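You operate a simulated robot arm through the tools that you are given. There is no shell and no other tool. Be economical: measure what you need, move in short steps, check, and stop when the job is done.

You run a simulated robot arm. Do the job below in one go: nothing can be reset, and whatever is moved stays where it is left.

Task
Switch on, pump the cylinder up to about 150 bar and shut the red valve to hold it.
Fine: set the dial to about 150 bar; stop the pump last; no oil spilt.

The check looks at the end state, three seconds after you hand in, the way a careful person would. Anything else that was tipped, shoved, dropped, spilled or broken makes it a failure.

Robot
A 7-joint arm with a two-finger parallel gripper, fixed in place. Base frame: the origin is at the foot of the arm, x ahead of it, y to its left, z up. Units: mm, degrees, N and s.
Its first joint turns from -166.0 to 166.0 degrees. Payload 4.4 kg.
The tool frame sits at the grasp point between the pads (the TCP): z along the fingers, y along the line on which they close. The tips reach 23 mm beyond it. Largest opening 94 mm; finger width 38, thickness 10; the body of the gripper, 54 by 96 mm, starts 39 mm behind the TCP.
Orientation is that of the tool frame in the base frame, as a unit quaternion [x, y, z, w]. With the fingers straight down and closing along the base's y, the tool's x points along the base's -x, its y along +y and its z along -z.

Tools
- The arm moves only by the tool apply_moves. Its argument "deltas" is a list of rows, each a list of 7 numbers: the gripper command, from -1 (fully open) to 1 (shut), values between in proportion, then the shift along the tool's x, y, z in units of 20 mm (1.0 is 20 mm), then the turn, a rotation vector about the tool's x, y, z in units of 6 degrees (1.0 is 6 degrees). In form: [[fingers, dx, dy, dz, ax, ay, az], ...]. A call has 1 to 20 rows; each row shifts and turns the commanded pose from where the row before left it, along the tool's axes as they then stand. A call with a number of a shift or a turn outside -1 to 1 is refused whole. Rows are played at 5 a second. More than 50 mm and 8.6 degrees between two rows, or a gripper value outside its range, and nothing of the call is played. A pose out of reach is approached as far as the arm can. The call stops where the force on the tool passes 50 N (or 10 N more than at its start, if that is more) or the arm is blocked; 0.2 s more then pass. Each finger travels about 72 mm/s and halts on what it meets, pressing with about 38 N; the grip force reading is that of the motor and also rises with nothing between the fingers. The clock runs only during rows and for 0.2 s after the last one: add rows that do not move to give the fingers time. The reply holds the time, the measured pose of the TCP, the force on the tool along the base axes, the opening and the grip force, in the units named above and with some noise, with the torque about the TCP (base axes, N m) and any sound that the robot's microphone picked up.
- Cameras (640 x 400 px; columns grow to the right, rows downward): "scene" is fixed at [49.4, -649.5, 1348.5]; the picture's right is [0.85, -0.53, 0.00], its down [-0.23, -0.36, -0.90] and it looks along [0.48, 0.77, -0.43] (base axes); focal length 344 px, centre (320, 200). "wrist" rides on the gripper at [86, 16, -75] in the tool frame; the picture's right is [-0.18, 0.98, 0.00], its down [-0.58, -0.11, -0.81] and it looks along [-0.79, -0.15, 0.59] (tool axes); focal length 243 px, centre (320, 200). There is no depth. A picture from a camera that has moved, and an enlarged one, comes with that camera's place and axes in the base frame and with its lens.
- get_image(camera): a new picture of that camera. No time passes.
- zoom(camera, box): a new picture of the part [left, top, right, bottom] of that camera's present view, enlarged. No time passes.
- finish_job(): hands the job in; it is judged then, once.

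Work in short steps. Places have to be worked out from the pictures, the camera data and where the tool is seen: move nearer, look again, correct. Check each grasp and each placing, and mend what went wrong. You have 120 turns and 76 pictures in all, those below and enlarged ones among them. Open the gripper and draw the arm clear of the work before you hand the job in, unless the task says otherwise; then end with one line.

The tools are called after "Emit:" by a JSON object that holds its "method" and its "body". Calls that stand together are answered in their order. apply_moves: Moves the arm, as the interface text tells. Its arguments: {"type":"object","properties":{"deltas":{"type":"array","items":{"type":"array","items":{"type":"number"}}}},"required":["deltas"]} The other tools are called the same way: get_image (camera) takes a picture; zoom (camera, box) takes an enlarged picture of a part of a camera's view; finish_job () hands the job in.

At the start:

```text
t: 0.0
position: [492.4, 602.7, 1172.3]
orientation: [0.0, 1.0, -0.001, 0.0]
force: [0.1, 0.4, 0.3]
moment: [0.03, 0.01, 0.01]
finger_gap: 94.2
grip_force: 0.0
```

scene: 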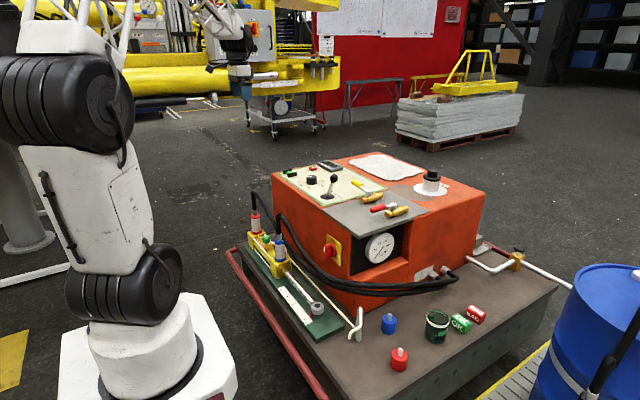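
wrist: 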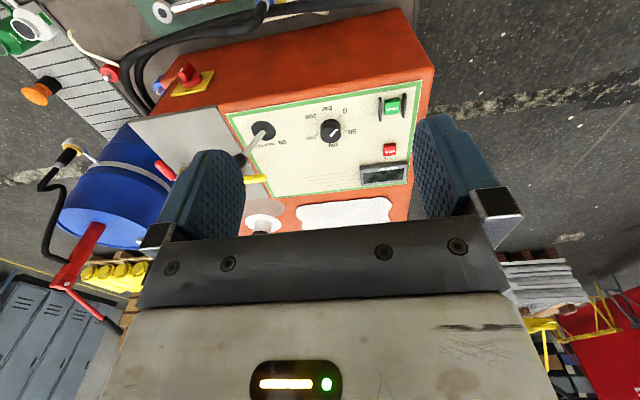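

I start by looking closely at the machine's panel, valves and gauge.

Emit:
{"method": "zoom", "body": {"camera": "scene", "box": [230, 140, 500, 300]}}

Emit:
{"method": "zoom", "body": {"camera": "wrist", "box": [140, 40, 440, 240]}}

Emit:
{"method": "zoom", "body": {"camera": "scene", "box": [230, 200, 420, 350]}}

```text
2.37 times, centred on (365, 220) of scene
camera zoom: at [49.4, -649.5, 1348.5], right [0.85, -0.53, 0.0], down [-0.23, -0.36, -0.9], along [0.48, 0.77, -0.43], focal length 814 px, centre (213, 153)
```

zoom: 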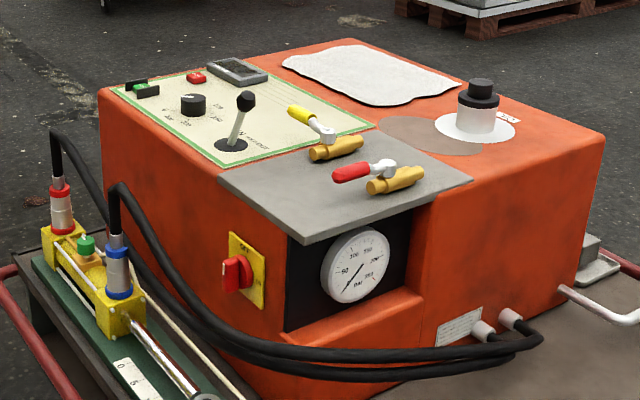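

```text
2.00 times, centred on (290, 140) of wrist
camera zoom: at [406.4, 618.9, 1245.0], right [0.18, 0.98, 0.0], down [0.58, -0.11, 0.81], along [0.79, -0.15, -0.59], focal length 485 px, centre (380, 320)
```

zoom: 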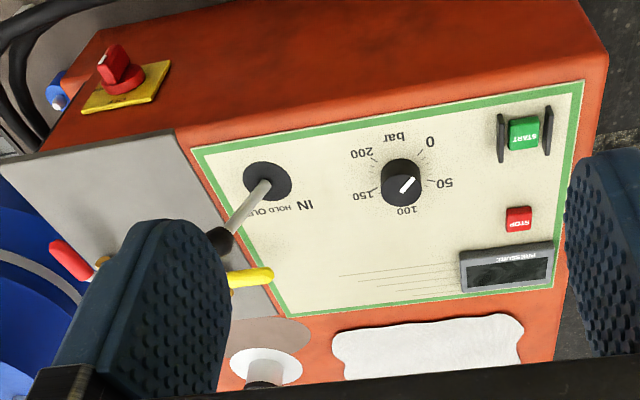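

```text
2.67 times, centred on (325, 275) of scene
camera zoom: at [49.4, -649.5, 1348.5], right [0.85, -0.53, 0.0], down [-0.23, -0.36, -0.9], along [0.48, 0.77, -0.43], focal length 916 px, centre (307, 0)
```

zoom: 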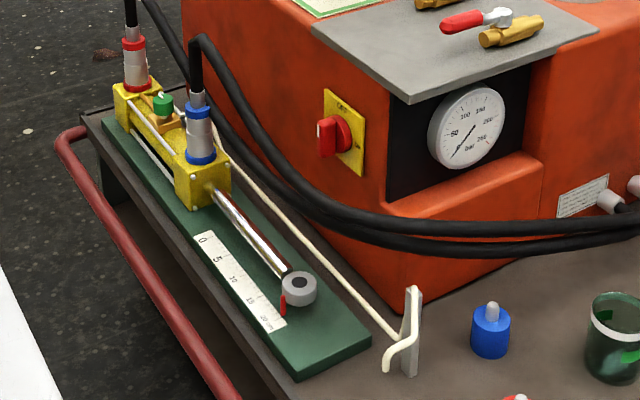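

I need more detail: the couplings, the switch, the valves.

Emit:
{"method": "zoom", "body": {"camera": "scene", "box": [235, 200, 315, 285]}}

Emit:
{"method": "zoom", "body": {"camera": "scene", "box": [345, 165, 425, 225]}}

Emit:
{"method": "zoom", "body": {"camera": "scene", "box": [275, 155, 355, 215]}}

Emit:
{"method": "zoom", "body": {"camera": "scene", "box": [310, 225, 410, 285]}}

Emit:
{"method": "zoom", "body": {"camera": "scene", "box": [370, 240, 560, 380]}}

```text
4.71 times, centred on (275, 242) of scene
camera zoom: at [49.4, -649.5, 1348.5], right [0.85, -0.53, 0.0], down [-0.23, -0.36, -0.9], along [0.48, 0.77, -0.43], focal length 1617 px, centre (532, 0)
```

zoom: 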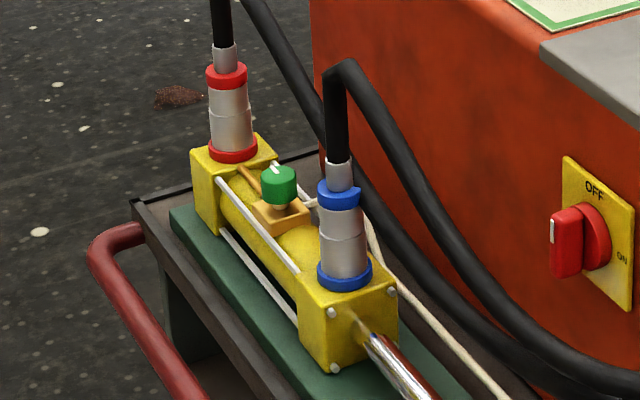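

```text
6.67 times, centred on (385, 195) of scene
camera zoom: at [49.4, -649.5, 1348.5], right [0.85, -0.53, 0.0], down [-0.23, -0.36, -0.9], along [0.48, 0.77, -0.43], focal length 2290 px, centre (-113, 233)
```

zoom: 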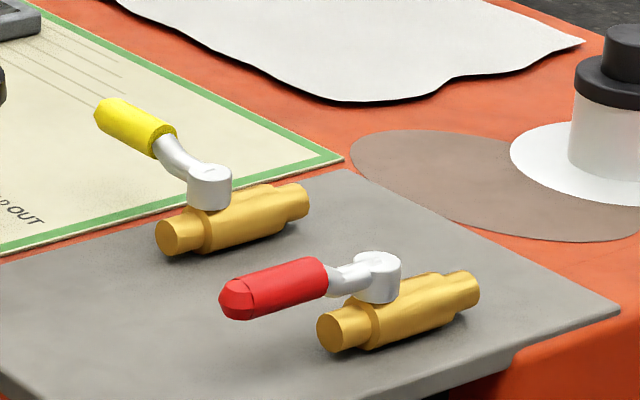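

```text
6.67 times, centred on (315, 185) of scene
camera zoom: at [49.4, -649.5, 1348.5], right [0.85, -0.53, 0.0], down [-0.23, -0.36, -0.9], along [0.48, 0.77, -0.43], focal length 2290 px, centre (353, 300)
```

zoom: 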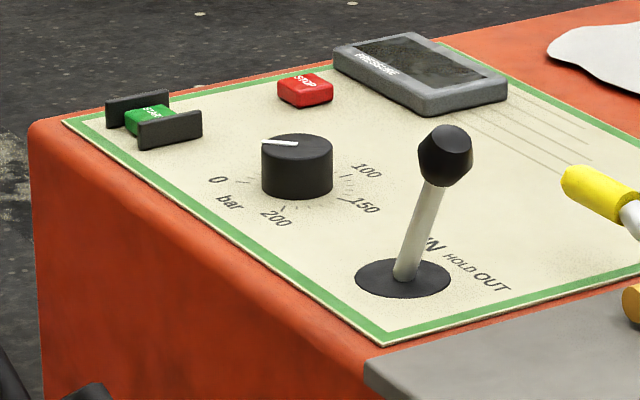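

```text
6.40 times, centred on (360, 255) of scene
camera zoom: at [49.4, -649.5, 1348.5], right [0.85, -0.53, 0.0], down [-0.23, -0.36, -0.9], along [0.48, 0.77, -0.43], focal length 2199 px, centre (64, -152)
```

zoom: 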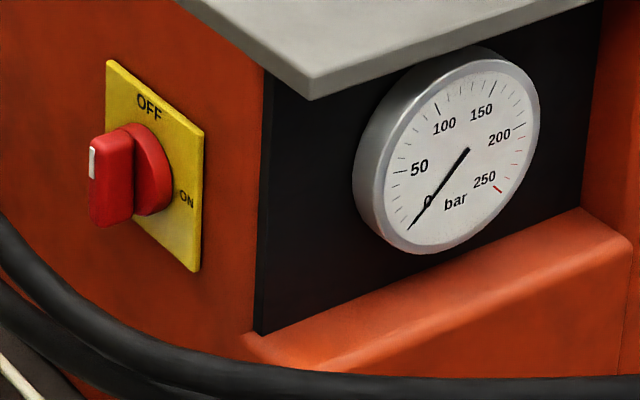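

```text
2.86 times, centred on (465, 310) of scene
camera zoom: at [49.4, -649.5, 1348.5], right [0.85, -0.53, 0.0], down [-0.23, -0.36, -0.9], along [0.48, 0.77, -0.43], focal length 982 px, centre (-94, -114)
```

zoom: 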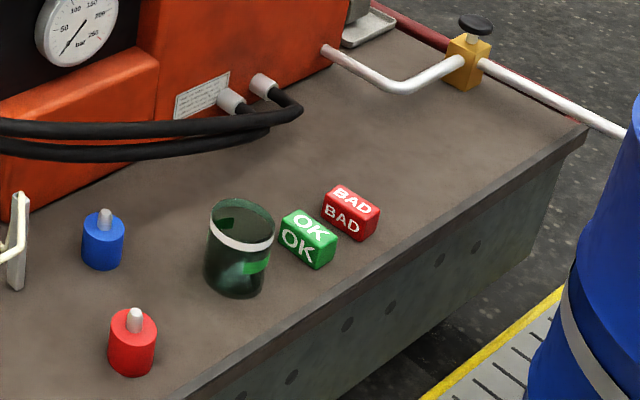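

Front face is at x≈668, panel top at z≈760; the lever already leans to −y (OUT side), red valve looks open, yellow closed. I'll zoom on the cylinder couplings, the bleed knob and the switch.

Emit:
{"method": "zoom", "body": {"camera": "scene", "box": [258, 210, 298, 250]}}

Emit:
{"method": "zoom", "body": {"camera": "scene", "box": [245, 205, 285, 245]}}

Emit:
{"method": "zoom", "body": {"camera": "wrist", "box": [0, 0, 220, 130]}}

Emit:
{"method": "zoom", "body": {"camera": "wrist", "box": [290, 80, 410, 190]}}

```text
10.00 times, centred on (278, 230) of scene
camera zoom: at [49.4, -649.5, 1348.5], right [0.85, -0.53, 0.0], down [-0.23, -0.36, -0.9], along [0.48, 0.77, -0.43], focal length 3436 px, centre (740, -100)
```

zoom: 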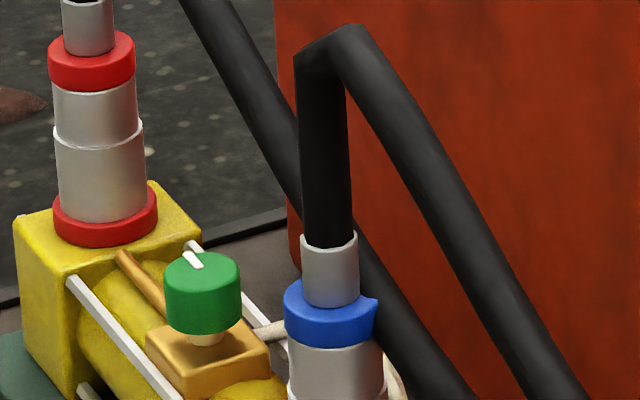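

```text
10.00 times, centred on (265, 225) of scene
camera zoom: at [49.4, -649.5, 1348.5], right [0.85, -0.53, 0.0], down [-0.23, -0.36, -0.9], along [0.48, 0.77, -0.43], focal length 3436 px, centre (870, -50)
```

zoom: 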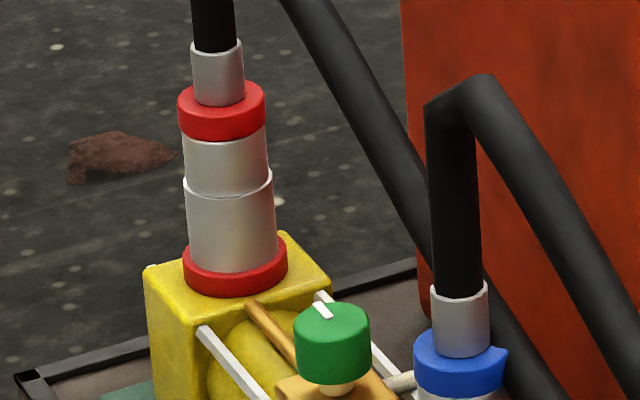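

```text
2.91 times, centred on (110, 65) of wrist
camera zoom: at [406.4, 618.9, 1245.0], right [0.18, 0.98, 0.0], down [0.58, -0.11, 0.81], along [0.79, -0.15, -0.59], focal length 706 px, centre (931, 593)
```

zoom: 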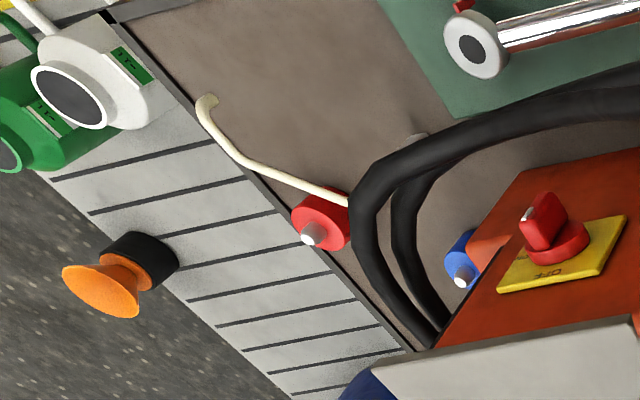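

```text
3.64 times, centred on (350, 135) of wrist
camera zoom: at [406.4, 618.9, 1245.0], right [0.18, 0.98, 0.0], down [0.58, -0.11, 0.81], along [0.79, -0.15, -0.59], focal length 882 px, centre (211, 436)
```

zoom: 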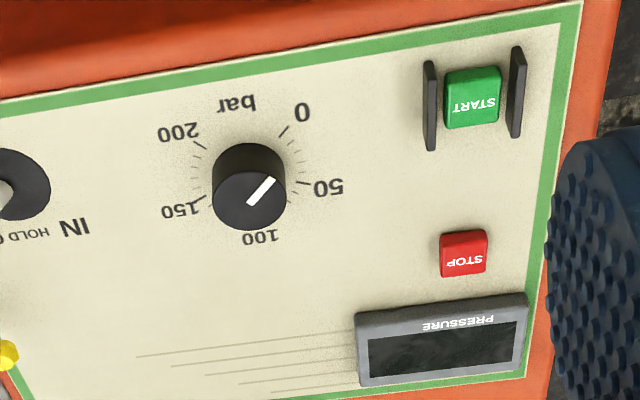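

The green knob feeds a cream bleed tube ending open at the bench, so its state matters. I'm moving the arm down in front of the cylinder for a close wrist view.

Emit:
{"method": "apply_moves", "body": {"deltas": [[-1, 0.3, 0.07, 1, 0, 0, 0], [-1, 0.3, 0.07, 1, 0, 0, 0], [-1, 0.3, 0.07, 1, 0, 0, 0], [-1, 0.3, 0.07, 1, 0, 0, 0], [-1, 0.3, 0.07, 1, 0, 0, 0], [-1, 0.3, 0.07, 1, 0, 0, 0], [-1, 0.3, 0.07, 1, 0, 0, 0], [-1, 0.3, 0.07, 1, 0, 0, 0], [-1, 0.3, 0.07, 1, 0, 0, 0], [-1, 0.3, 0.07, 1, 0, 0, 0], [-1, 0.3, 0.07, 1, 0, 0, 0], [-1, 0.3, 0.07, 1, 0, 0, 0], [-1, 0.3, 0.07, 1, 0, 0, 0], [-1, 0.3, 0.07, 1, 0, 0, 0], [-1, 0.3, 0.07, 1, 0, 0, 0], [-1, 0.3, 0.07, 1, 0, 0, 0], [-1, 0.3, 0.07, 1, 0, 0, 0], [-1, 0.3, 0.07, 1, 0, 0, 0], [-1, 0.3, 0.07, 1, 0, 0, 0], [-1, 0.3, 0.07, 1, 0, 0, 0]]}}

Emit:
{"method": "get_image", "body": {"camera": "wrist"}}

```text
t: 4.2
position: [372.4, 629.1, 770.8]
orientation: [0.0, 1.0, 0.0, 0.0]
force: [-0.1, 0.0, -0.7]
moment: [-0.04, 0.01, -0.01]
finger_gap: 93.8
grip_force: 0.2
```

```text
61 pictures are left
camera wrist: at [286.1, 646.2, 846.0], right [0.18, 0.98, 0.0], down [0.58, -0.11, 0.81], along [0.79, -0.15, -0.59], focal length 243 px, centre (320, 200)
```

wrist: 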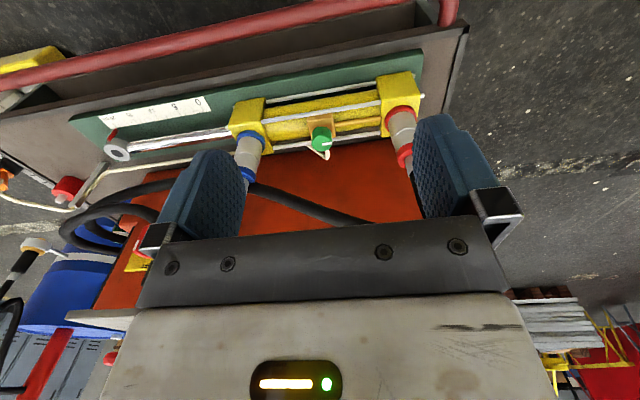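

Emit:
{"method": "zoom", "body": {"camera": "wrist", "box": [220, 80, 420, 200]}}

Emit:
{"method": "zoom", "body": {"camera": "wrist", "box": [295, 110, 345, 165]}}

Emit:
{"method": "zoom", "body": {"camera": "wrist", "box": [0, 90, 230, 250]}}

```text
3.20 times, centred on (320, 140) of wrist
camera zoom: at [286.1, 646.2, 846.0], right [0.18, 0.98, 0.0], down [0.58, -0.11, 0.81], along [0.79, -0.15, -0.59], focal length 776 px, centre (320, 392)
```

zoom: 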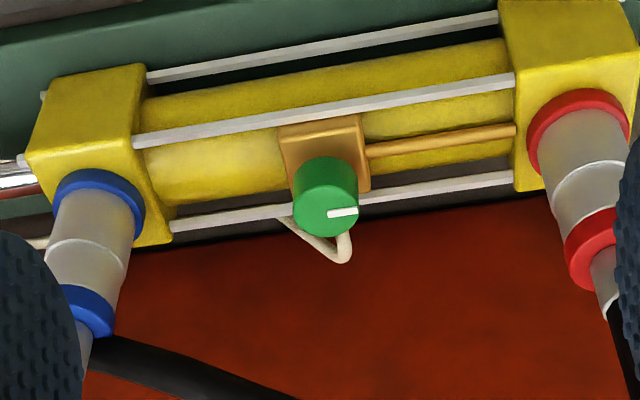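

```text
7.27 times, centred on (320, 138) of wrist
camera zoom: at [286.1, 646.2, 846.0], right [0.18, 0.98, 0.0], down [0.58, -0.11, 0.81], along [0.79, -0.15, -0.59], focal length 1764 px, centre (320, 654)
```

zoom: 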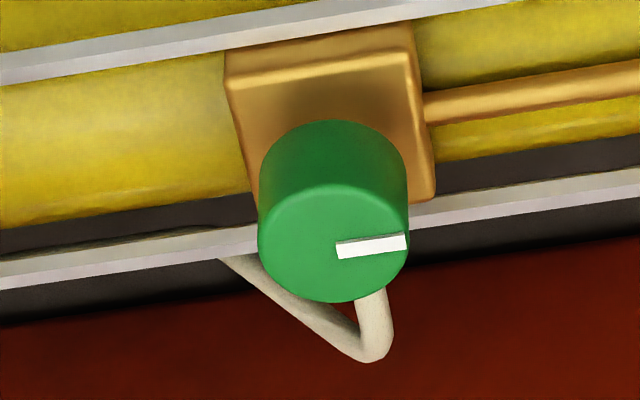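

```text
2.50 times, centred on (115, 170) of wrist
camera zoom: at [286.1, 646.2, 846.0], right [0.18, 0.98, 0.0], down [0.58, -0.11, 0.81], along [0.79, -0.15, -0.59], focal length 606 px, centre (832, 275)
```

zoom: 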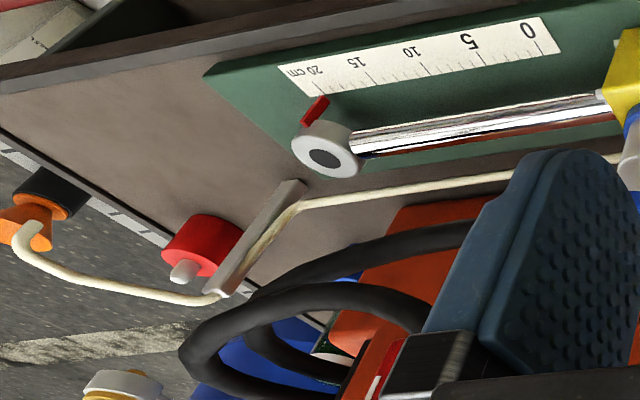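

The bleed knob's mark points toward its inlet pipe (state ambiguous; I'll test it later). Next I go to the main switch at about (650, 244, 630): tilt the tool 45° forward while sliding to −y.

Emit:
{"method": "apply_moves", "body": {"deltas": [[-1, 0, -1, 0, 0, -0.4167, 0], [-1, 0, -1, 0, 0, -0.4167, 0], [-1, 0, -1, 0, 0, -0.4167, 0], [-1, 0, -1, 0, 0, -0.4167, 0], [-1, 0, -1, 0, 0, -0.4167, 0], [-1, 0, -1, 0, 0, -0.4167, 0], [-1, 0, -1, 0, 0, -0.4167, 0], [-1, 0, -1, 0, 0, -0.4167, 0], [-1, 0, -1, 0, 0, -0.4167, 0], [-1, 0, -1, 0, 0, -0.4167, 0], [-1, 0, -1, 0, 0, -0.4167, 0], [-1, 0, -1, 0, 0, -0.4167, 0], [-1, 0, -1, 0, 0, -0.4167, 0], [-1, 0, -1, 0, 0, -0.4167, 0], [-1, 0, -1, 0, 0, -0.4167, 0], [-1, 0, -1, 0, 0, -0.4167, 0], [-1, 0, -1, 0, 0, -0.4167, 0], [-1, 0, -1, 0, 0, -0.4167, 0], [-1, 0, -0.25, 0, 0, 0, 0]]}}

Emit:
{"method": "get_image", "body": {"camera": "wrist"}}

Emit:
{"method": "get_image", "body": {"camera": "scene"}}

```text
t: 8.2
position: [371.3, 265.3, 770.9]
orientation: [0.0, 0.924, 0.0, 0.382]
force: [-0.2, -0.1, -0.1]
moment: [0.01, 0.01, 0.01]
finger_gap: 93.8
grip_force: 0.1
```

```text
57 pictures are left
camera wrist: at [257.6, 282.1, 760.5], right [0.13, 0.98, 0.13], down [-0.16, -0.11, 0.98], along [0.98, -0.15, 0.14], focal length 243 px, centre (320, 200)
```

wrist: 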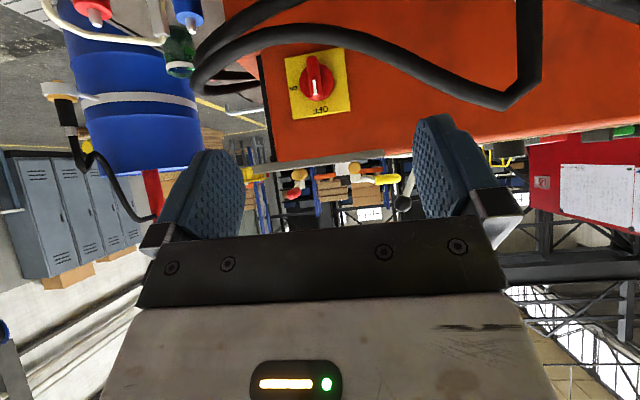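

```text
56 pictures are left
```

scene: 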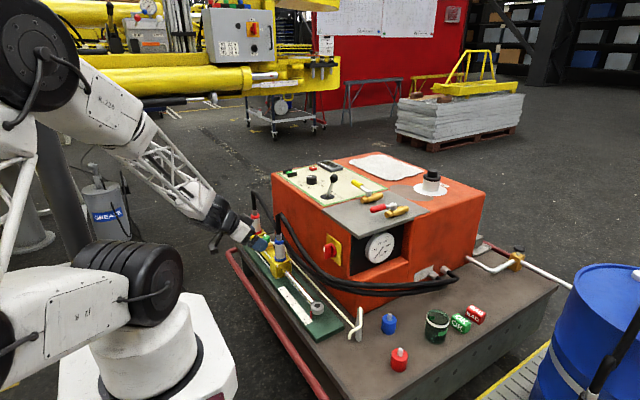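

The switch is confirmed at y≈242, z≈629, bar vertical (OFF), about 39 mm proud of the plate. I go to a pre-grasp with 30° down pitch and the fingers half open.

Emit:
{"method": "apply_moves", "body": {"deltas": [[-0.06, 0, 0, 0, 0, -0.8333, 0], [-0.06, 0, 0, 0, 0, -0.8333, 0], [-0.06, 0, 0, 0, 0, -0.8333, 0], [-0.06, -0.032, -0.105, 0.974, 0, 0, 0], [-0.06, -0.032, -0.105, 0.974, 0, 0, 0], [-0.06, -0.032, -0.105, 0.974, 0, 0, 0], [-0.06, -0.032, -0.105, 0.974, 0, 0, 0], [-0.06, -0.032, -0.105, 0.974, 0, 0, 0], [-0.06, -0.032, -0.105, 0.974, 0, 0, 0], [-0.06, -0.032, -0.105, 0.974, 0, 0, 0], [-0.06, -0.032, -0.105, 0.974, 0, 0, 0], [-0.06, -0.032, -0.105, 0.974, 0, 0, 0], [-0.06, -0.032, -0.105, 0.974, 0, 0, 0], [-0.06, -0.032, -0.105, 0.974, 0, 0, 0]]}}

Emit:
{"method": "get_image", "body": {"camera": "wrist"}}

Emit:
{"method": "zoom", "body": {"camera": "scene", "box": [270, 200, 390, 290]}}

```text
t: 11.2
position: [563.9, 241.8, 669.7]
orientation: [0.0, 0.866, 0.0, 0.5]
force: [0.4, 0.1, 1.0]
moment: [0.02, -0.01, -0.02]
finger_gap: 49.8
grip_force: 0.1
```

```text
55 pictures are left
camera wrist: at [455.5, 258.7, 630.9], right [0.09, 0.98, 0.16], down [-0.41, -0.11, 0.91], along [0.91, -0.15, 0.39], focal length 243 px, centre (320, 200)
```

wrist: 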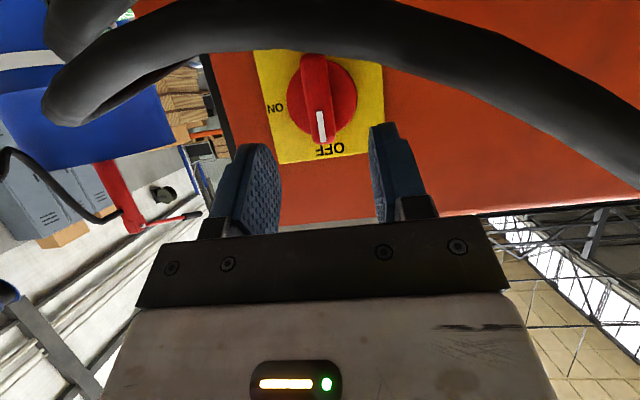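

```text
4.44 times, centred on (330, 245) of scene
camera zoom: at [49.4, -649.5, 1348.5], right [0.85, -0.53, 0.0], down [-0.23, -0.36, -0.9], along [0.48, 0.77, -0.43], focal length 1527 px, centre (276, 0)
```

zoom: 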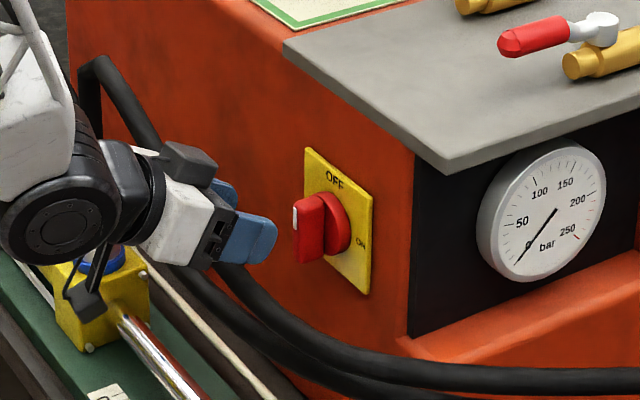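

The hose passes just below/left of the gripper, so I keep the grasp slightly high on the bar. I advance to (617, 241, 645).

Emit:
{"method": "apply_moves", "body": {"deltas": [[-0.06, -0.064, -0.01, 0.729, 0, 0, 0], [-0.06, -0.064, -0.01, 0.729, 0, 0, 0], [-0.06, -0.064, -0.01, 0.729, 0, 0, 0], [-0.06, -0.064, -0.01, 0.729, 0, 0, 0], [-0.06, 0, 0, 0, 0, 0, 0]]}}

Emit:
{"method": "get_image", "body": {"camera": "wrist"}}

Emit:
{"method": "zoom", "body": {"camera": "scene", "box": [290, 210, 370, 270]}}

```text
t: 12.4
position: [615.4, 241.2, 644.4]
orientation: [0.0, 0.866, 0.0, 0.5]
force: [0.8, 0.7, -0.2]
moment: [0.03, -0.01, 0.03]
finger_gap: 49.9
grip_force: 0.1
```

```text
53 pictures are left
camera wrist: at [507.7, 257.5, 606.4], right [0.09, 0.98, 0.16], down [-0.41, -0.11, 0.91], along [0.91, -0.15, 0.39], focal length 243 px, centre (320, 200)
```

wrist: 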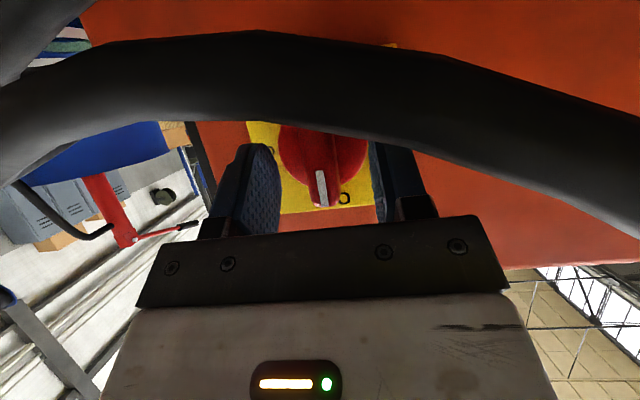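

```text
6.67 times, centred on (330, 240) of scene
camera zoom: at [49.4, -649.5, 1348.5], right [0.85, -0.53, 0.0], down [-0.23, -0.36, -0.9], along [0.48, 0.77, -0.43], focal length 2290 px, centre (253, -67)
```

zoom: 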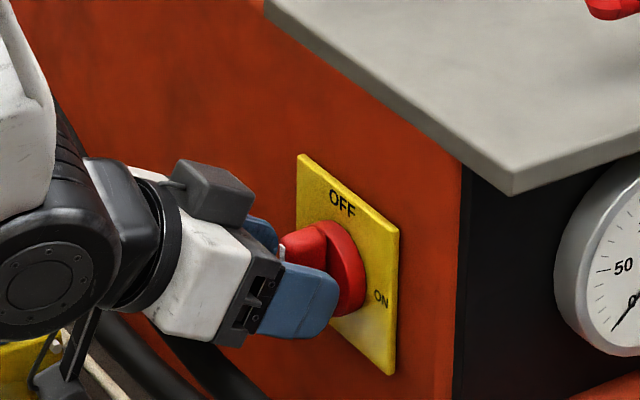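

The bar is between the fingers, so I close on it.

Emit:
{"method": "apply_moves", "body": {"deltas": [[1, 0, 0, 0, 0, 0, 0], [1, 0, 0, 0, 0, 0, 0], [1, 0, 0, 0, 0, 0, 0], [1, 0, 0, 0, 0, 0, 0]]}}

```text
t: 13.4
position: [614.9, 239.1, 642.9]
orientation: [0.001, 0.866, -0.001, 0.5]
force: [6.0, -31.3, 5.6]
moment: [-0.26, -0.27, -0.32]
finger_gap: 17.0
grip_force: 44.9
```

Gripped (17 mm bar); the bar centre is ~2 mm to −y. I relax that and turn clockwise in stages.

Emit:
{"method": "apply_moves", "body": {"deltas": [[1, 0, -0.11, 0, 0, 0, 0], [1, 0, -0.073, 0, -0.5, 0, 0.866], [1, 0, -0.073, 0, -0.5, 0, 0.866], [1, 0, -0.073, 0, -0.5, 0, 0.866], [1, 0, -0.073, 0, -0.5, 0, 0.866], [1, 0, 0, 0, 0, 0, 0]]}}

```text
t: 14.3
position: [614.8, 239.4, 644.6]
orientation: [0.025, 0.865, 0.045, 0.499]
force: [12.8, 12.2, -12.9]
moment: [0.03, -0.24, -0.14]
finger_gap: 16.9
grip_force: 44.5
out of reach, approached as far as the arm can: row 3, 4
stopped in row 4: the force on the tool passed its limit at 52 N (the readings are from after the stop); the commanded pose is now the measured one
```

The roll in this direction runs into a joint limit (6° achieved). The wrist has ample range if I flip the roll by 180°, so I release, back off along the tool axis and undo the small roll.

Emit:
{"method": "apply_moves", "body": {"deltas": [[0, 0, 0, 0, 0, 0, 0], [-0.06, 0, 0, 0, 0, 0, 0], [-0.06, 0, 0, 0, 0, 0, 0], [-0.06, 0, 0, -0.5, 0, 0, 0], [-0.06, 0, 0, -1, 0, 0, 0], [-0.06, 0, 0, -1, 0, 0, 0], [-0.06, 0, 0, -1, 0, 0, 0], [-0.06, 0, 0, -1, 0.475, 0, -0.823], [-0.06, 0, 0, -1, 0, 0, 0], [-0.06, 0, 0, -1, 0, 0, 0]]}}

```text
t: 16.5
position: [501.8, 234.5, 709.9]
orientation: [0.001, 0.866, 0.002, 0.499]
force: [0.1, -0.3, 0.0]
moment: [-0.04, 0.03, -0.02]
finger_gap: 49.9
grip_force: 0.0
```

Clear; now roll −180° about the tool axis.

Emit:
{"method": "apply_moves", "body": {"deltas": [[-0.06, 0, 0, 0, 0, 0, -1], [-0.06, 0, 0, 0, 0, 0, -1], [-0.06, 0, 0, 0, 0, 0, -1], [-0.06, 0, 0, 0, 0, 0, -1], [-0.06, 0, 0, 0, 0, 0, -1], [-0.06, 0, 0, 0, 0, 0, -1], [-0.06, 0, 0, 0, 0, 0, -1], [-0.06, 0, 0, 0, 0, 0, -1], [-0.06, 0, 0, 0, 0, 0, -1], [-0.06, 0, 0, 0, 0, 0, -1], [-0.06, 0, 0, 0, 0, 0, -1], [-0.06, 0, 0, 0, 0, 0, -1], [-0.06, 0, 0, 0, 0, 0, -1], [-0.06, 0, 0, 0, 0, 0, -1], [-0.06, 0, 0, 0, 0, 0, -1], [-0.06, 0, 0, 0, 0, 0, -1], [-0.06, 0, 0, 0, 0, 0, -1], [-0.06, 0, 0, 0, 0, 0, -1], [-0.06, 0, 0, 0, 0, 0, -1], [-0.06, 0, 0, 0, 0, 0, -1]]}}

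Emit:
{"method": "apply_moves", "body": {"deltas": [[-0.06, 0, 0, 0, 0, 0, -1], [-0.06, 0, 0, 0, 0, 0, -1], [-0.06, 0, 0, 0, 0, 0, -1], [-0.06, 0, 0, 0, 0, 0, -1], [-0.06, 0, 0, 0, 0, 0, -1], [-0.06, 0, 0, 0, 0, 0, -1], [-0.06, 0, 0, 0, 0, 0, -1], [-0.06, 0, 0, 0, 0, 0, -1], [-0.06, 0, 0, 0, 0, 0, -1], [-0.06, 0, 0, 0, 0, 0, -1], [-0.06, 0, 0, 0, 0, 0, 0]]}}

Emit:
{"method": "get_image", "body": {"camera": "wrist"}}

```text
t: 20.7
position: [503.2, 233.5, 710.8]
orientation: [0.751, -0.432, 0.432, -0.252]
force: [-0.6, 1.0, 0.2]
moment: [-0.01, -0.02, 0.03]
finger_gap: 49.8
grip_force: 0.1
```

```text
t: 23.1
position: [503.0, 233.6, 710.5]
orientation: [0.866, 0.0, 0.499, -0.002]
force: [-1.5, -0.1, 0.8]
moment: [0.01, 0.02, 0.0]
finger_gap: 50.0
grip_force: 0.1
```

```text
51 pictures are left
camera wrist: at [481.2, 218.1, 821.0], right [-0.09, -0.98, -0.16], down [-0.99, 0.11, -0.1], along [0.11, 0.15, -0.98], focal length 243 px, centre (320, 200)
```

wrist: 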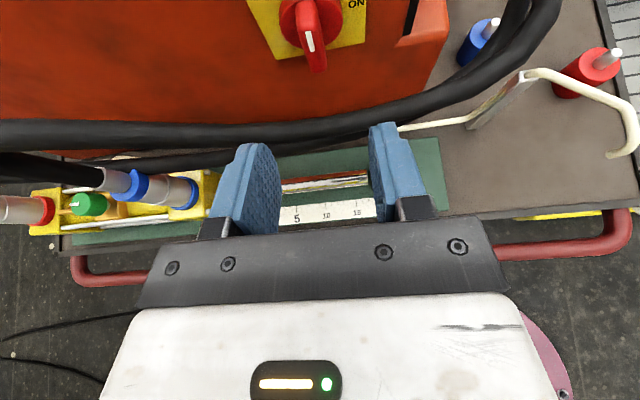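

Flip achieved with a clear view. I advance to the grip point again.

Emit:
{"method": "apply_moves", "body": {"deltas": [[-0.06, 0, -0.0386, 0.939, 0, 0, 0], [-0.06, 0, -0.0386, 0.939, 0, 0, 0], [-0.06, 0, -0.0386, 0.939, 0, 0, 0], [-0.06, 0, -0.0386, 0.939, 0, 0, 0], [-0.06, 0, -0.0386, 0.939, 0, 0, 0], [-0.06, 0, -0.0386, 0.939, 0, 0, 0], [-0.06, 0, -0.0386, 0.939, 0, 0, 0], [-0.06, 0, 0, 0, 0, 0, 0]]}}

Emit:
{"method": "get_image", "body": {"camera": "wrist"}}

```text
t: 24.9
position: [618.3, 240.7, 644.6]
orientation: [0.867, 0.0, 0.499, -0.003]
force: [-0.2, -0.6, -0.5]
moment: [-0.06, 0.0, 0.0]
finger_gap: 50.1
grip_force: 0.0
```

```text
50 pictures are left
camera wrist: at [596.3, 225.0, 755.8], right [-0.09, -0.98, -0.16], down [-0.99, 0.11, -0.1], along [0.11, 0.15, -0.98], focal length 243 px, centre (320, 200)
```

wrist: 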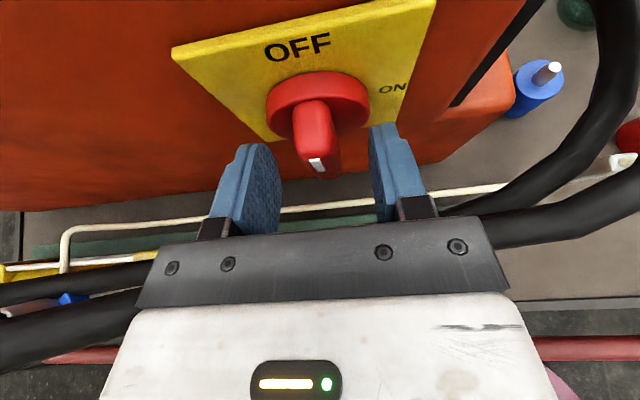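

Aligned; close, then turn the first ~24° clockwise.

Emit:
{"method": "apply_moves", "body": {"deltas": [[1, 0, 0.08, 0, 0, 0, 0], [1, 0, 0, 0, 0, 0, 0], [1, 0, 0, 0, 0, 0, 0], [1, 0, 0.073, 0, 0.5, 0, 0.866], [1, 0, 0.073, 0, 0.5, 0, 0.866], [1, 0, 0.073, 0, 0.5, 0, 0.866], [1, 0, 0.073, 0, 0.5, 0, 0.866], [1, 0, 0, 0, 0, 0, 0]]}}

```text
t: 25.9
position: [616.2, 239.5, 644.1]
orientation: [0.865, -0.02, 0.499, -0.039]
force: [2.7, 7.0, -4.2]
moment: [-0.05, 0.35, -0.4]
finger_gap: 17.0
grip_force: 45.0
stopped in row 5: the force on the tool passed its limit at 59 N (the readings are from after the stop); the commanded pose is now the measured one
```

It stopped on force after ~5°; I check whether the bar moved or something is touching.

Emit:
{"method": "get_image", "body": {"camera": "wrist"}}

Emit:
{"method": "zoom", "body": {"camera": "scene", "box": [290, 210, 370, 270]}}

```text
49 pictures are left
camera wrist: at [595.7, 213.8, 753.9], right [-0.09, -0.97, -0.25], down [-0.99, 0.11, -0.09], along [0.11, 0.23, -0.97], focal length 243 px, centre (320, 200)
```

wrist: 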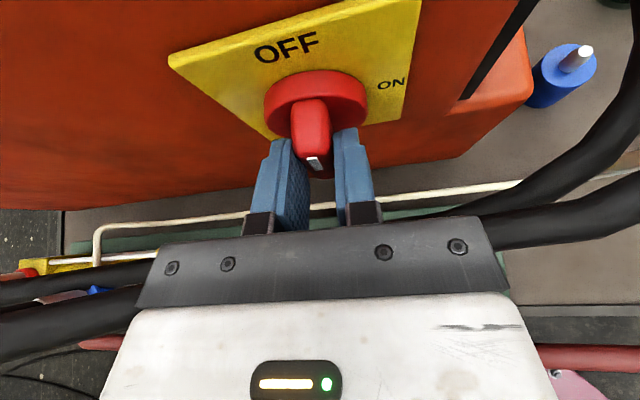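

```text
6.67 times, centred on (330, 240) of scene
camera zoom: at [49.4, -649.5, 1348.5], right [0.85, -0.53, 0.0], down [-0.23, -0.36, -0.9], along [0.48, 0.77, -0.43], focal length 2290 px, centre (253, -67)
```

zoom: 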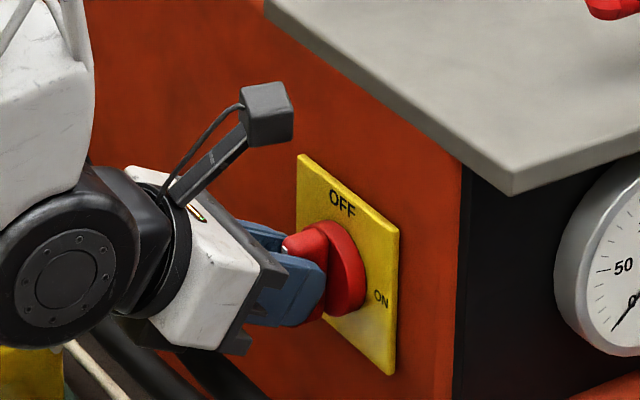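

The bar itself hasn't turned, so it has a stiff detent. I apply a small turn and read the reaction.

Emit:
{"method": "apply_moves", "body": {"deltas": [[1, 0, 0.02, 0, 0.2, 0, 0.346], [1, 0, 0.02, 0, 0.2, 0, 0.346], [1, 0, 0, 0, 0, 0, 0]]}}

```text
t: 26.8
position: [616.9, 238.3, 643.7]
orientation: [0.863, -0.04, 0.498, -0.076]
force: [-4.2, 12.1, -5.6]
moment: [0.03, -0.46, -0.34]
finger_gap: 16.7
grip_force: 45.3
```

It rotates at low force when slower (10° now). I continue in slow steps.

Emit:
{"method": "apply_moves", "body": {"deltas": [[1, 0, 0.02, 0, 0.2, 0, 0.346], [1, 0, 0.02, 0, 0.2, 0, 0.346], [1, 0, 0.02, 0, 0.2, 0, 0.346], [1, 0, 0.02, 0, 0.2, 0, 0.346], [1, 0, 0, 0, 0, 0, 0]]}}

Emit:
{"method": "zoom", "body": {"camera": "wrist", "box": [200, 40, 440, 220]}}

```text
t: 27.9
position: [615.9, 236.6, 643.3]
orientation: [0.854, -0.083, 0.492, -0.147]
force: [0.9, 16.7, -5.6]
moment: [0.06, 0.7, 0.03]
finger_gap: 17.0
grip_force: 44.7
```

```text
2.22 times, centred on (320, 130) of wrist
camera zoom: at [595.7, 184.8, 743.4], right [-0.09, -0.87, -0.48], down [-0.99, 0.13, -0.06], along [0.11, 0.47, -0.88], focal length 539 px, centre (320, 356)
```

zoom: 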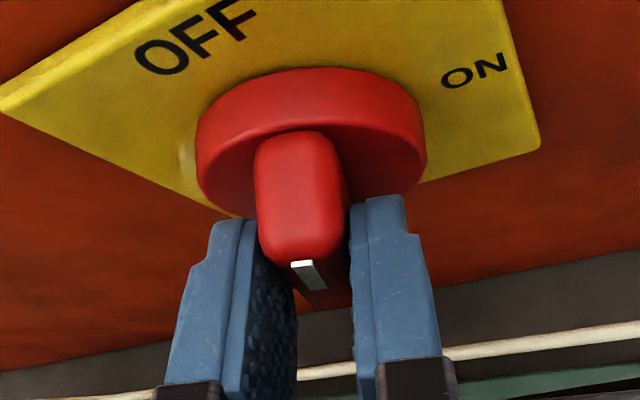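

The bar is turning with the fingers (~20°). Continue slowly.

Emit:
{"method": "apply_moves", "body": {"deltas": [[1, 0, 0.025, 0, 0.25, 0, 0.433], [1, 0, 0.025, 0, 0.25, 0, 0.433], [1, 0, 0.025, 0, 0.25, 0, 0.433], [1, 0, 0.025, 0, 0.25, 0, 0.433], [1, 0, 0.025, 0, 0.25, 0, 0.433], [1, 0, 0.025, 0, 0.25, 0, 0.433], [1, 0, 0.025, 0, 0.25, 0, 0.433], [1, 0, 0.025, 0, 0.25, 0, 0.433], [1, 0, 0, 0, 0, 0, 0]]}}

```text
t: 28.2
position: [618.2, 238.3, 639.4]
orientation: [0.854, -0.085, 0.49, -0.152]
force: [-23.5, 12.8, 14.4]
moment: [0.0, -0.89, -0.65]
finger_gap: 16.9
grip_force: 45.0
stopped in row 1: the force on the tool passed its limit at 127 N (the readings are from after the stop); the commanded pose is now the measured one
```

A sudden jolt; I look at the state.

Emit:
{"method": "get_image", "body": {"camera": "wrist"}}

Emit:
{"method": "zoom", "body": {"camera": "scene", "box": [280, 200, 380, 275]}}

```text
46 pictures are left
camera wrist: at [596.8, 185.2, 738.8], right [-0.09, -0.87, -0.49], down [-0.99, 0.13, -0.05], along [0.11, 0.48, -0.87], focal length 243 px, centre (320, 200)
```

wrist: 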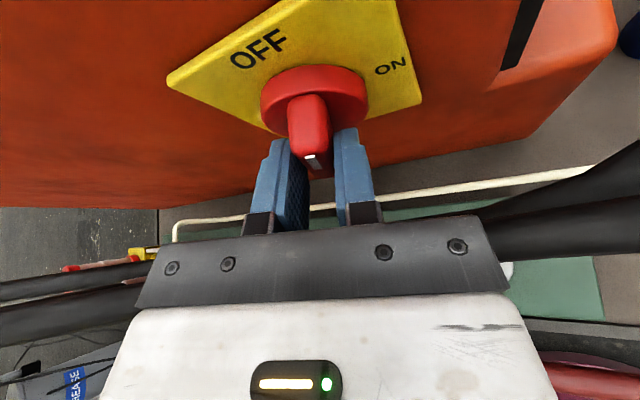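

```text
5.33 times, centred on (330, 238) of scene
camera zoom: at [49.4, -649.5, 1348.5], right [0.85, -0.53, 0.0], down [-0.23, -0.36, -0.9], along [0.48, 0.77, -0.43], focal length 1832 px, centre (267, 0)
```

zoom: 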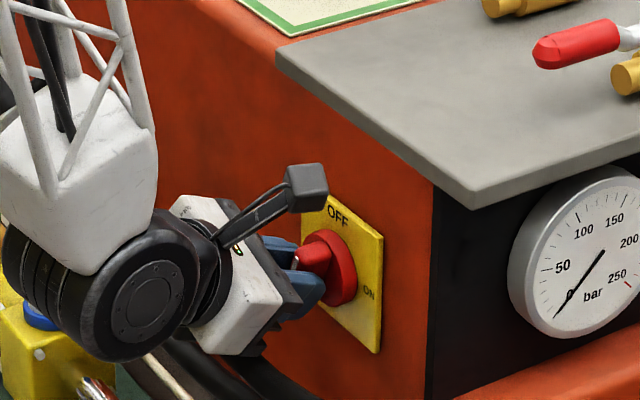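

The fingertips appear to be rubbing on the disc, and further rolling would bring the gripper body onto the hoses. I'll release, back off, level the tool and then push the bar round with closed fingers instead.

Emit:
{"method": "apply_moves", "body": {"deltas": [[0.2, 0, 0, 0, 0, 0, 0], [-0.06, 0, 0, 0, 0, 0, 0], [-0.06, 0, 0, 0, 0, 0, 0], [-0.06, 0, 0, -0.5, 0, 0, 0], [-0.06, 0, 0, -1, 0, 0, 0], [-0.06, 0, 0, -1, 0, 0, 0], [-0.06, 0, 0, -1, 0, 0, 0], [-0.06, 0, 0, -0.5, -0.5, 0, -0.866], [-0.06, 0, 0, 0, -0.5, 0, -0.866], [-0.06, 0, 0, 0, -0.5, 0, -0.866], [-0.06, 0, 0, 0, -0.185, 0, -0.32], [1, 0, 0, 0, 0, 1, 0], [1, 0, 0, 0, 0, 1, 0], [1, 0, 0, 0, 0, 1, 0], [1, 0, 0, 0, 0, 1, 0], [1, 0, 0, 0, 0, 1, 0], [1, 0, 0, 0, 0, 0, 0]]}}

Emit:
{"method": "get_image", "body": {"camera": "wrist"}}

```text
t: 31.9
position: [548.8, 223.4, 677.2]
orientation: [0.709, 0.002, 0.705, 0.0]
force: [-0.4, -0.3, 0.2]
moment: [0.02, 0.01, 0.02]
finger_gap: 0.0
grip_force: 38.3
```

```text
44 pictures are left
camera wrist: at [474.9, 207.7, 763.7], right [0.0, -0.98, -0.18], down [-0.81, 0.1, -0.58], along [0.59, 0.15, -0.8], focal length 243 px, centre (320, 200)
```

wrist: 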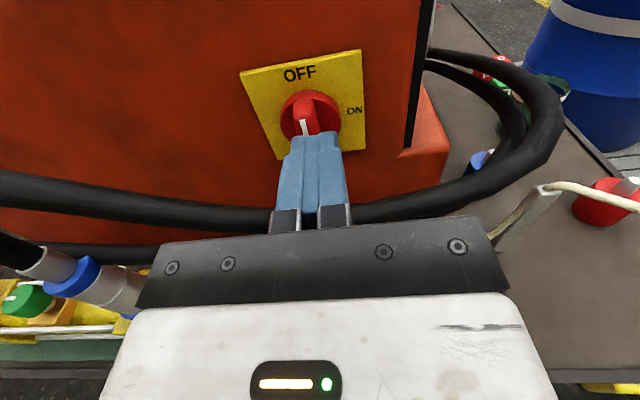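

The bar sits at roughly OFF (slightly turned). I place the closed fingers above-left (+y side) of the bar's top at tip depth x≈645.

Emit:
{"method": "apply_moves", "body": {"deltas": [[1, -0.2, -0.97, 0, 0, 0, 0], [1, -0.2, -0.97, 0, 0, 0, 0], [1, 0, 0, 0.92, 0, 0, 0], [1, 0, 0, 0.92, 0, 0, 0], [1, 0, 0, 0.92, 0, 0, 0], [1, 0, 0, 0.92, 0, 0, 0], [1, 0, 0, 0, 0, 0, 0]]}}

Emit:
{"method": "get_image", "body": {"camera": "wrist"}}

Emit:
{"method": "zoom", "body": {"camera": "scene", "box": [290, 210, 370, 270]}}

```text
t: 33.5
position: [621.3, 263.5, 669.7]
orientation: [0.709, 0.003, 0.705, -0.001]
force: [0.1, 0.2, 0.2]
moment: [-0.04, -0.01, -0.02]
finger_gap: 0.0
grip_force: 38.1
```

```text
43 pictures are left
camera wrist: at [548.0, 247.7, 755.4], right [0.0, -0.98, -0.18], down [-0.81, 0.1, -0.58], along [0.59, 0.15, -0.8], focal length 243 px, centre (320, 200)
```

wrist: 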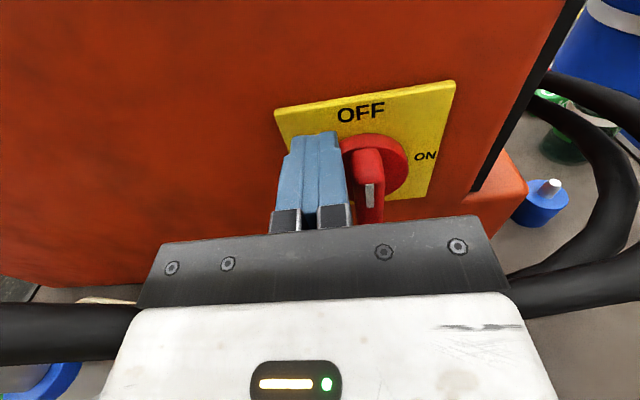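

```text
6.67 times, centred on (330, 240) of scene
camera zoom: at [49.4, -649.5, 1348.5], right [0.85, -0.53, 0.0], down [-0.23, -0.36, -0.9], along [0.48, 0.77, -0.43], focal length 2290 px, centre (253, -67)
```

zoom: 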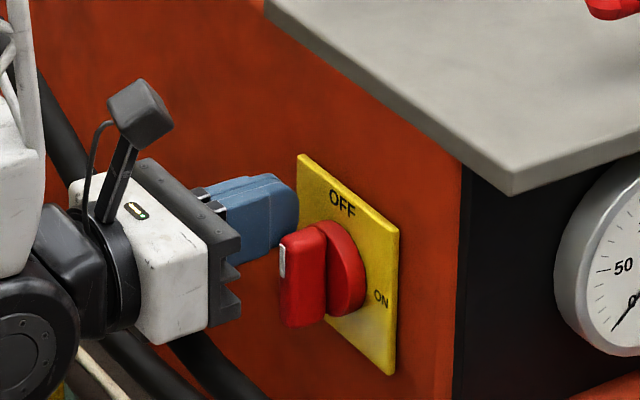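

Bar is vertical again at OFF. Lower slightly and push its top toward −y in small steps.

Emit:
{"method": "apply_moves", "body": {"deltas": [[1, -0.15, 0, 0, 0, 0, 0], [1, 0, 0.2, 0, 0, 0, 0], [1, 0, 0.2, 0, 0, 0, 0], [1, 0, 0.15, 0, 0, 0, 0], [1, 0, 0.15, 0, 0, 0, 0], [1, 0, 0.15, 0, 0, 0, 0], [1, 0, 0, 0, 0, 0, 0]]}}

```text
t: 35.0
position: [622.4, 244.6, 664.7]
orientation: [0.71, 0.003, 0.705, -0.001]
force: [0.5, 0.3, -0.1]
moment: [0.01, -0.03, 0.02]
finger_gap: 0.0
grip_force: 37.7
```

Emit:
{"method": "zoom", "body": {"camera": "scene", "box": [290, 210, 370, 270]}}

Emit:
{"method": "zoom", "body": {"camera": "wrist", "box": [220, 60, 460, 240]}}

```text
6.67 times, centred on (330, 240) of scene
camera zoom: at [49.4, -649.5, 1348.5], right [0.85, -0.53, 0.0], down [-0.23, -0.36, -0.9], along [0.48, 0.77, -0.43], focal length 2290 px, centre (253, -67)
```

zoom: 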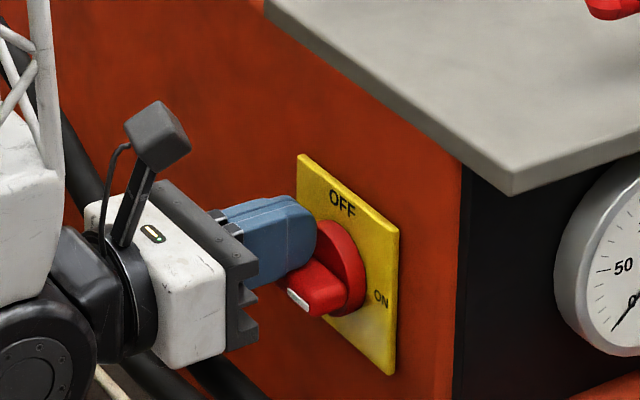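

```text
2.22 times, centred on (340, 150) of wrist
camera zoom: at [547.7, 229.5, 751.2], right [0.0, -0.98, -0.18], down [-0.81, 0.1, -0.58], along [0.58, 0.15, -0.8], focal length 539 px, centre (276, 311)
```

zoom: 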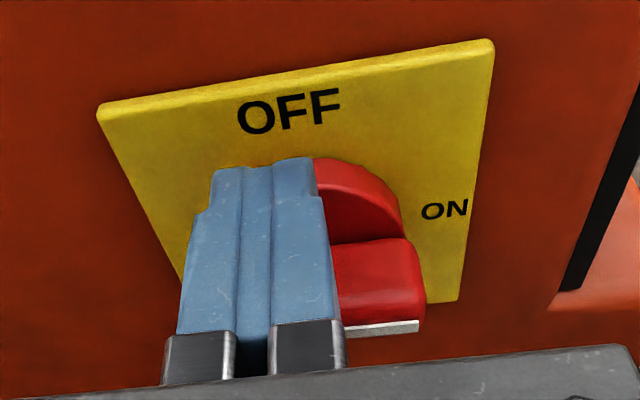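

The switch snapped to ON with the mark at the right. I retreat and rise, then head for the bleed knob at about (544, 600, top z 540) to verify it's shut (gentle clockwise test).

Emit:
{"method": "apply_moves", "body": {"deltas": [[1, 0.1, 0, -0.3, 0, 0, 0], [1, 0, 0, -1, 0, 0, 0], [1, 0, 0, -1, 0, 0, 0], [1, 0, 0, -1, 0, 0, 0], [1, 0, 0, -1, 0, 0, 0], [1, 1, 0, 0, 0, 0, 0], [1, 1, 0, 0, 0, 0, 0], [1, 1, 0, 0, 0, 0, 0], [1, 1, 0, 0, 0, 0, 0], [1, 1, 0, 0, 0, 0, 0], [1, 0.3, 0, 0, 0, 0, 0]]}}

Emit:
{"method": "apply_moves", "body": {"deltas": [[0, 0, -1, 0, 0, -1, 0], [0, 0, -1, 0, 0, -1, 0], [0, 0, -1, 0, 0, -1, 0], [0, 0, -1, 0, 0, -1, 0], [0, 0, -1, 0, 0, -1, 0], [0, 0, -1, 0, 0, -1, 0], [0, 0, -1, 0, 0, -1, 0], [0, 0, -1, 0, 0, -1, 0], [0, 0, -1, 0, 0, -1, 0], [0, 0, -1, 0, 0, -1, 0], [0, 0, -1, 0, 0, -1, 0], [0, 0, -1, 0, 0, -1, 0], [0, 0, -1, 0, 0, -1, 0], [0, 0, -1, 0, 0, -1, 0], [0, 0, -1, 0, 0, -1, 0], [0, 0, -1, 0, 0, 0, 0], [0, 0, -1, 0, 0, 0, 0]]}}

Emit:
{"method": "apply_moves", "body": {"deltas": [[0, 0, 0, 0, 0, 0, 1], [0, 0, 0, 0, 0, 0, 1], [0, 0, 0, 0, 0, 0, 1], [0, 0, 0, 0, 0, 0, 1], [0, 0, 0, 0, 0, 0, 1], [0, 0, 0, 0, 0, 0, 1], [0, 0, 0, 0, 0, 0, 1], [0, 0, 0, 0, 0, 0, 1], [0, 0, 0, 0, 0, 0, 1], [0, 0, 0, 0, 0, 0, 1], [0, 0, 0, 0, 0, 0, 1], [0, 0, 0, 0, 0, 0, 1], [0, 0, 0, 0, 0, 0, 1], [0, 0, 0, 0, 0, 0, 1], [0, 0, 0, 0, 0, 0, 1], [0, 0, 0, 0, 0, 0, 0]]}}

Emit:
{"method": "get_image", "body": {"camera": "wrist"}}

Emit:
{"method": "zoom", "body": {"camera": "scene", "box": [230, 140, 470, 290]}}

```text
t: 37.5
position: [536.9, 247.4, 773.7]
orientation: [0.709, 0.002, 0.705, 0.0]
force: [0.0, 0.5, -0.1]
moment: [-0.01, -0.01, 0.01]
finger_gap: 0.0
grip_force: 38.2
```

```text
t: 41.0
position: [535.1, 586.3, 772.5]
orientation: [1.0, 0.003, -0.003, 0.001]
force: [-0.3, -1.0, -0.9]
moment: [-0.01, -0.01, -0.04]
finger_gap: 46.7
grip_force: 0.0
```

```text
t: 44.5
position: [534.6, 584.7, 773.3]
orientation: [0.709, -0.705, -0.001, 0.003]
force: [-1.1, 0.6, 0.0]
moment: [0.01, -0.01, -0.01]
finger_gap: 46.8
grip_force: 0.1
```

```text
39 pictures are left
camera wrist: at [519.7, 500.2, 847.9], right [-0.98, 0.18, 0.0], down [0.11, 0.58, 0.8], along [0.14, 0.79, -0.59], focal length 243 px, centre (320, 200)
```

wrist: 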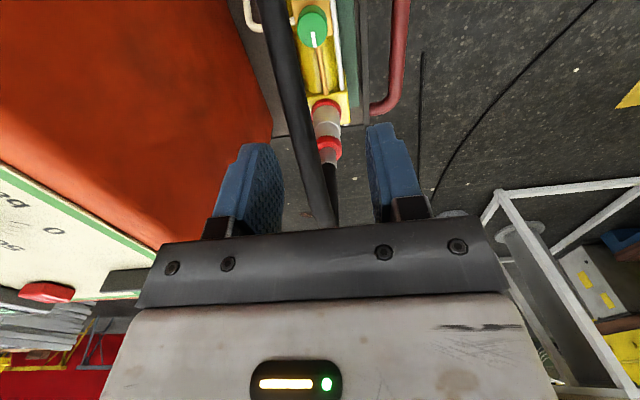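

```text
2.67 times, centred on (350, 215) of scene
camera zoom: at [49.4, -649.5, 1348.5], right [0.85, -0.53, 0.0], down [-0.23, -0.36, -0.9], along [0.48, 0.77, -0.43], focal length 916 px, centre (240, 160)
```

zoom: 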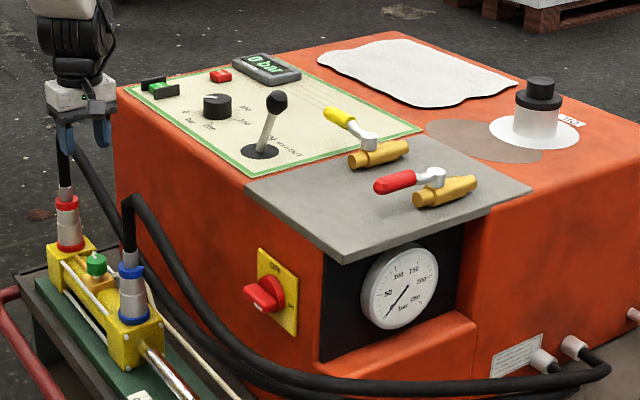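

The display is lit at 0 bar. The red-side hose runs close on the knob's +x side, so I turn the tool another 90° so the fingers close along y.

Emit:
{"method": "apply_moves", "body": {"deltas": [[0, 0, 0, 0, 0, 0, 1], [0, 0, 0, 0, 0, 0, 1], [0, 0, 0, 0, 0, 0, 1], [0, 0, 0, 0, 0, 0, 1], [0, 0, 0, 0, 0, 0, 1], [0, 0, 0, 0, 0, 0, 1], [0, 0, 0, 0, 0, 0, 1], [0, 0, 0, 0, 0, 0, 1], [0, 0, 0, 0, 0, 0, 1], [0, 0, 0, 0, 0, 0, 1], [0, 0, 0, 0, 0, 0, 1], [0, 0, 0, 0, 0, 0, 1], [0, 0, 0, 0, 0, 0, 1], [0, 0, 0, 0, 0, 0, 1], [0, 0, 0, 0, 0, 0, 1], [0, -0.45, 0.8, 1, 0, 0, 0], [0, 0, 0, 1, 0, 0, 0], [0, 0, 0, 1, 0, 0, 0], [0, 0, 0, 1, 0, 0, 0], [0, 0, 0, 1, 0, 0, 0]]}}

Emit:
{"method": "get_image", "body": {"camera": "wrist"}}

```text
t: 48.6
position: [541.6, 600.0, 672.7]
orientation: [-0.003, 1.0, -0.001, -0.003]
force: [0.3, -1.2, 0.2]
moment: [0.0, -0.02, -0.01]
finger_gap: 47.0
grip_force: 0.0
```

```text
37 pictures are left
camera wrist: at [456.5, 618.1, 747.6], right [0.18, 0.98, 0.0], down [0.59, -0.1, 0.8], along [0.79, -0.15, -0.59], focal length 243 px, centre (320, 200)
```

wrist: 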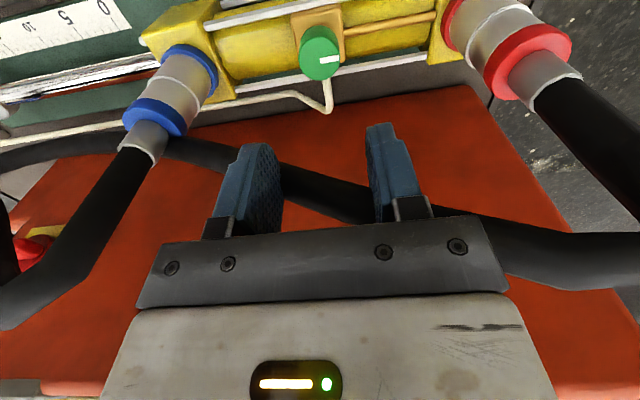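

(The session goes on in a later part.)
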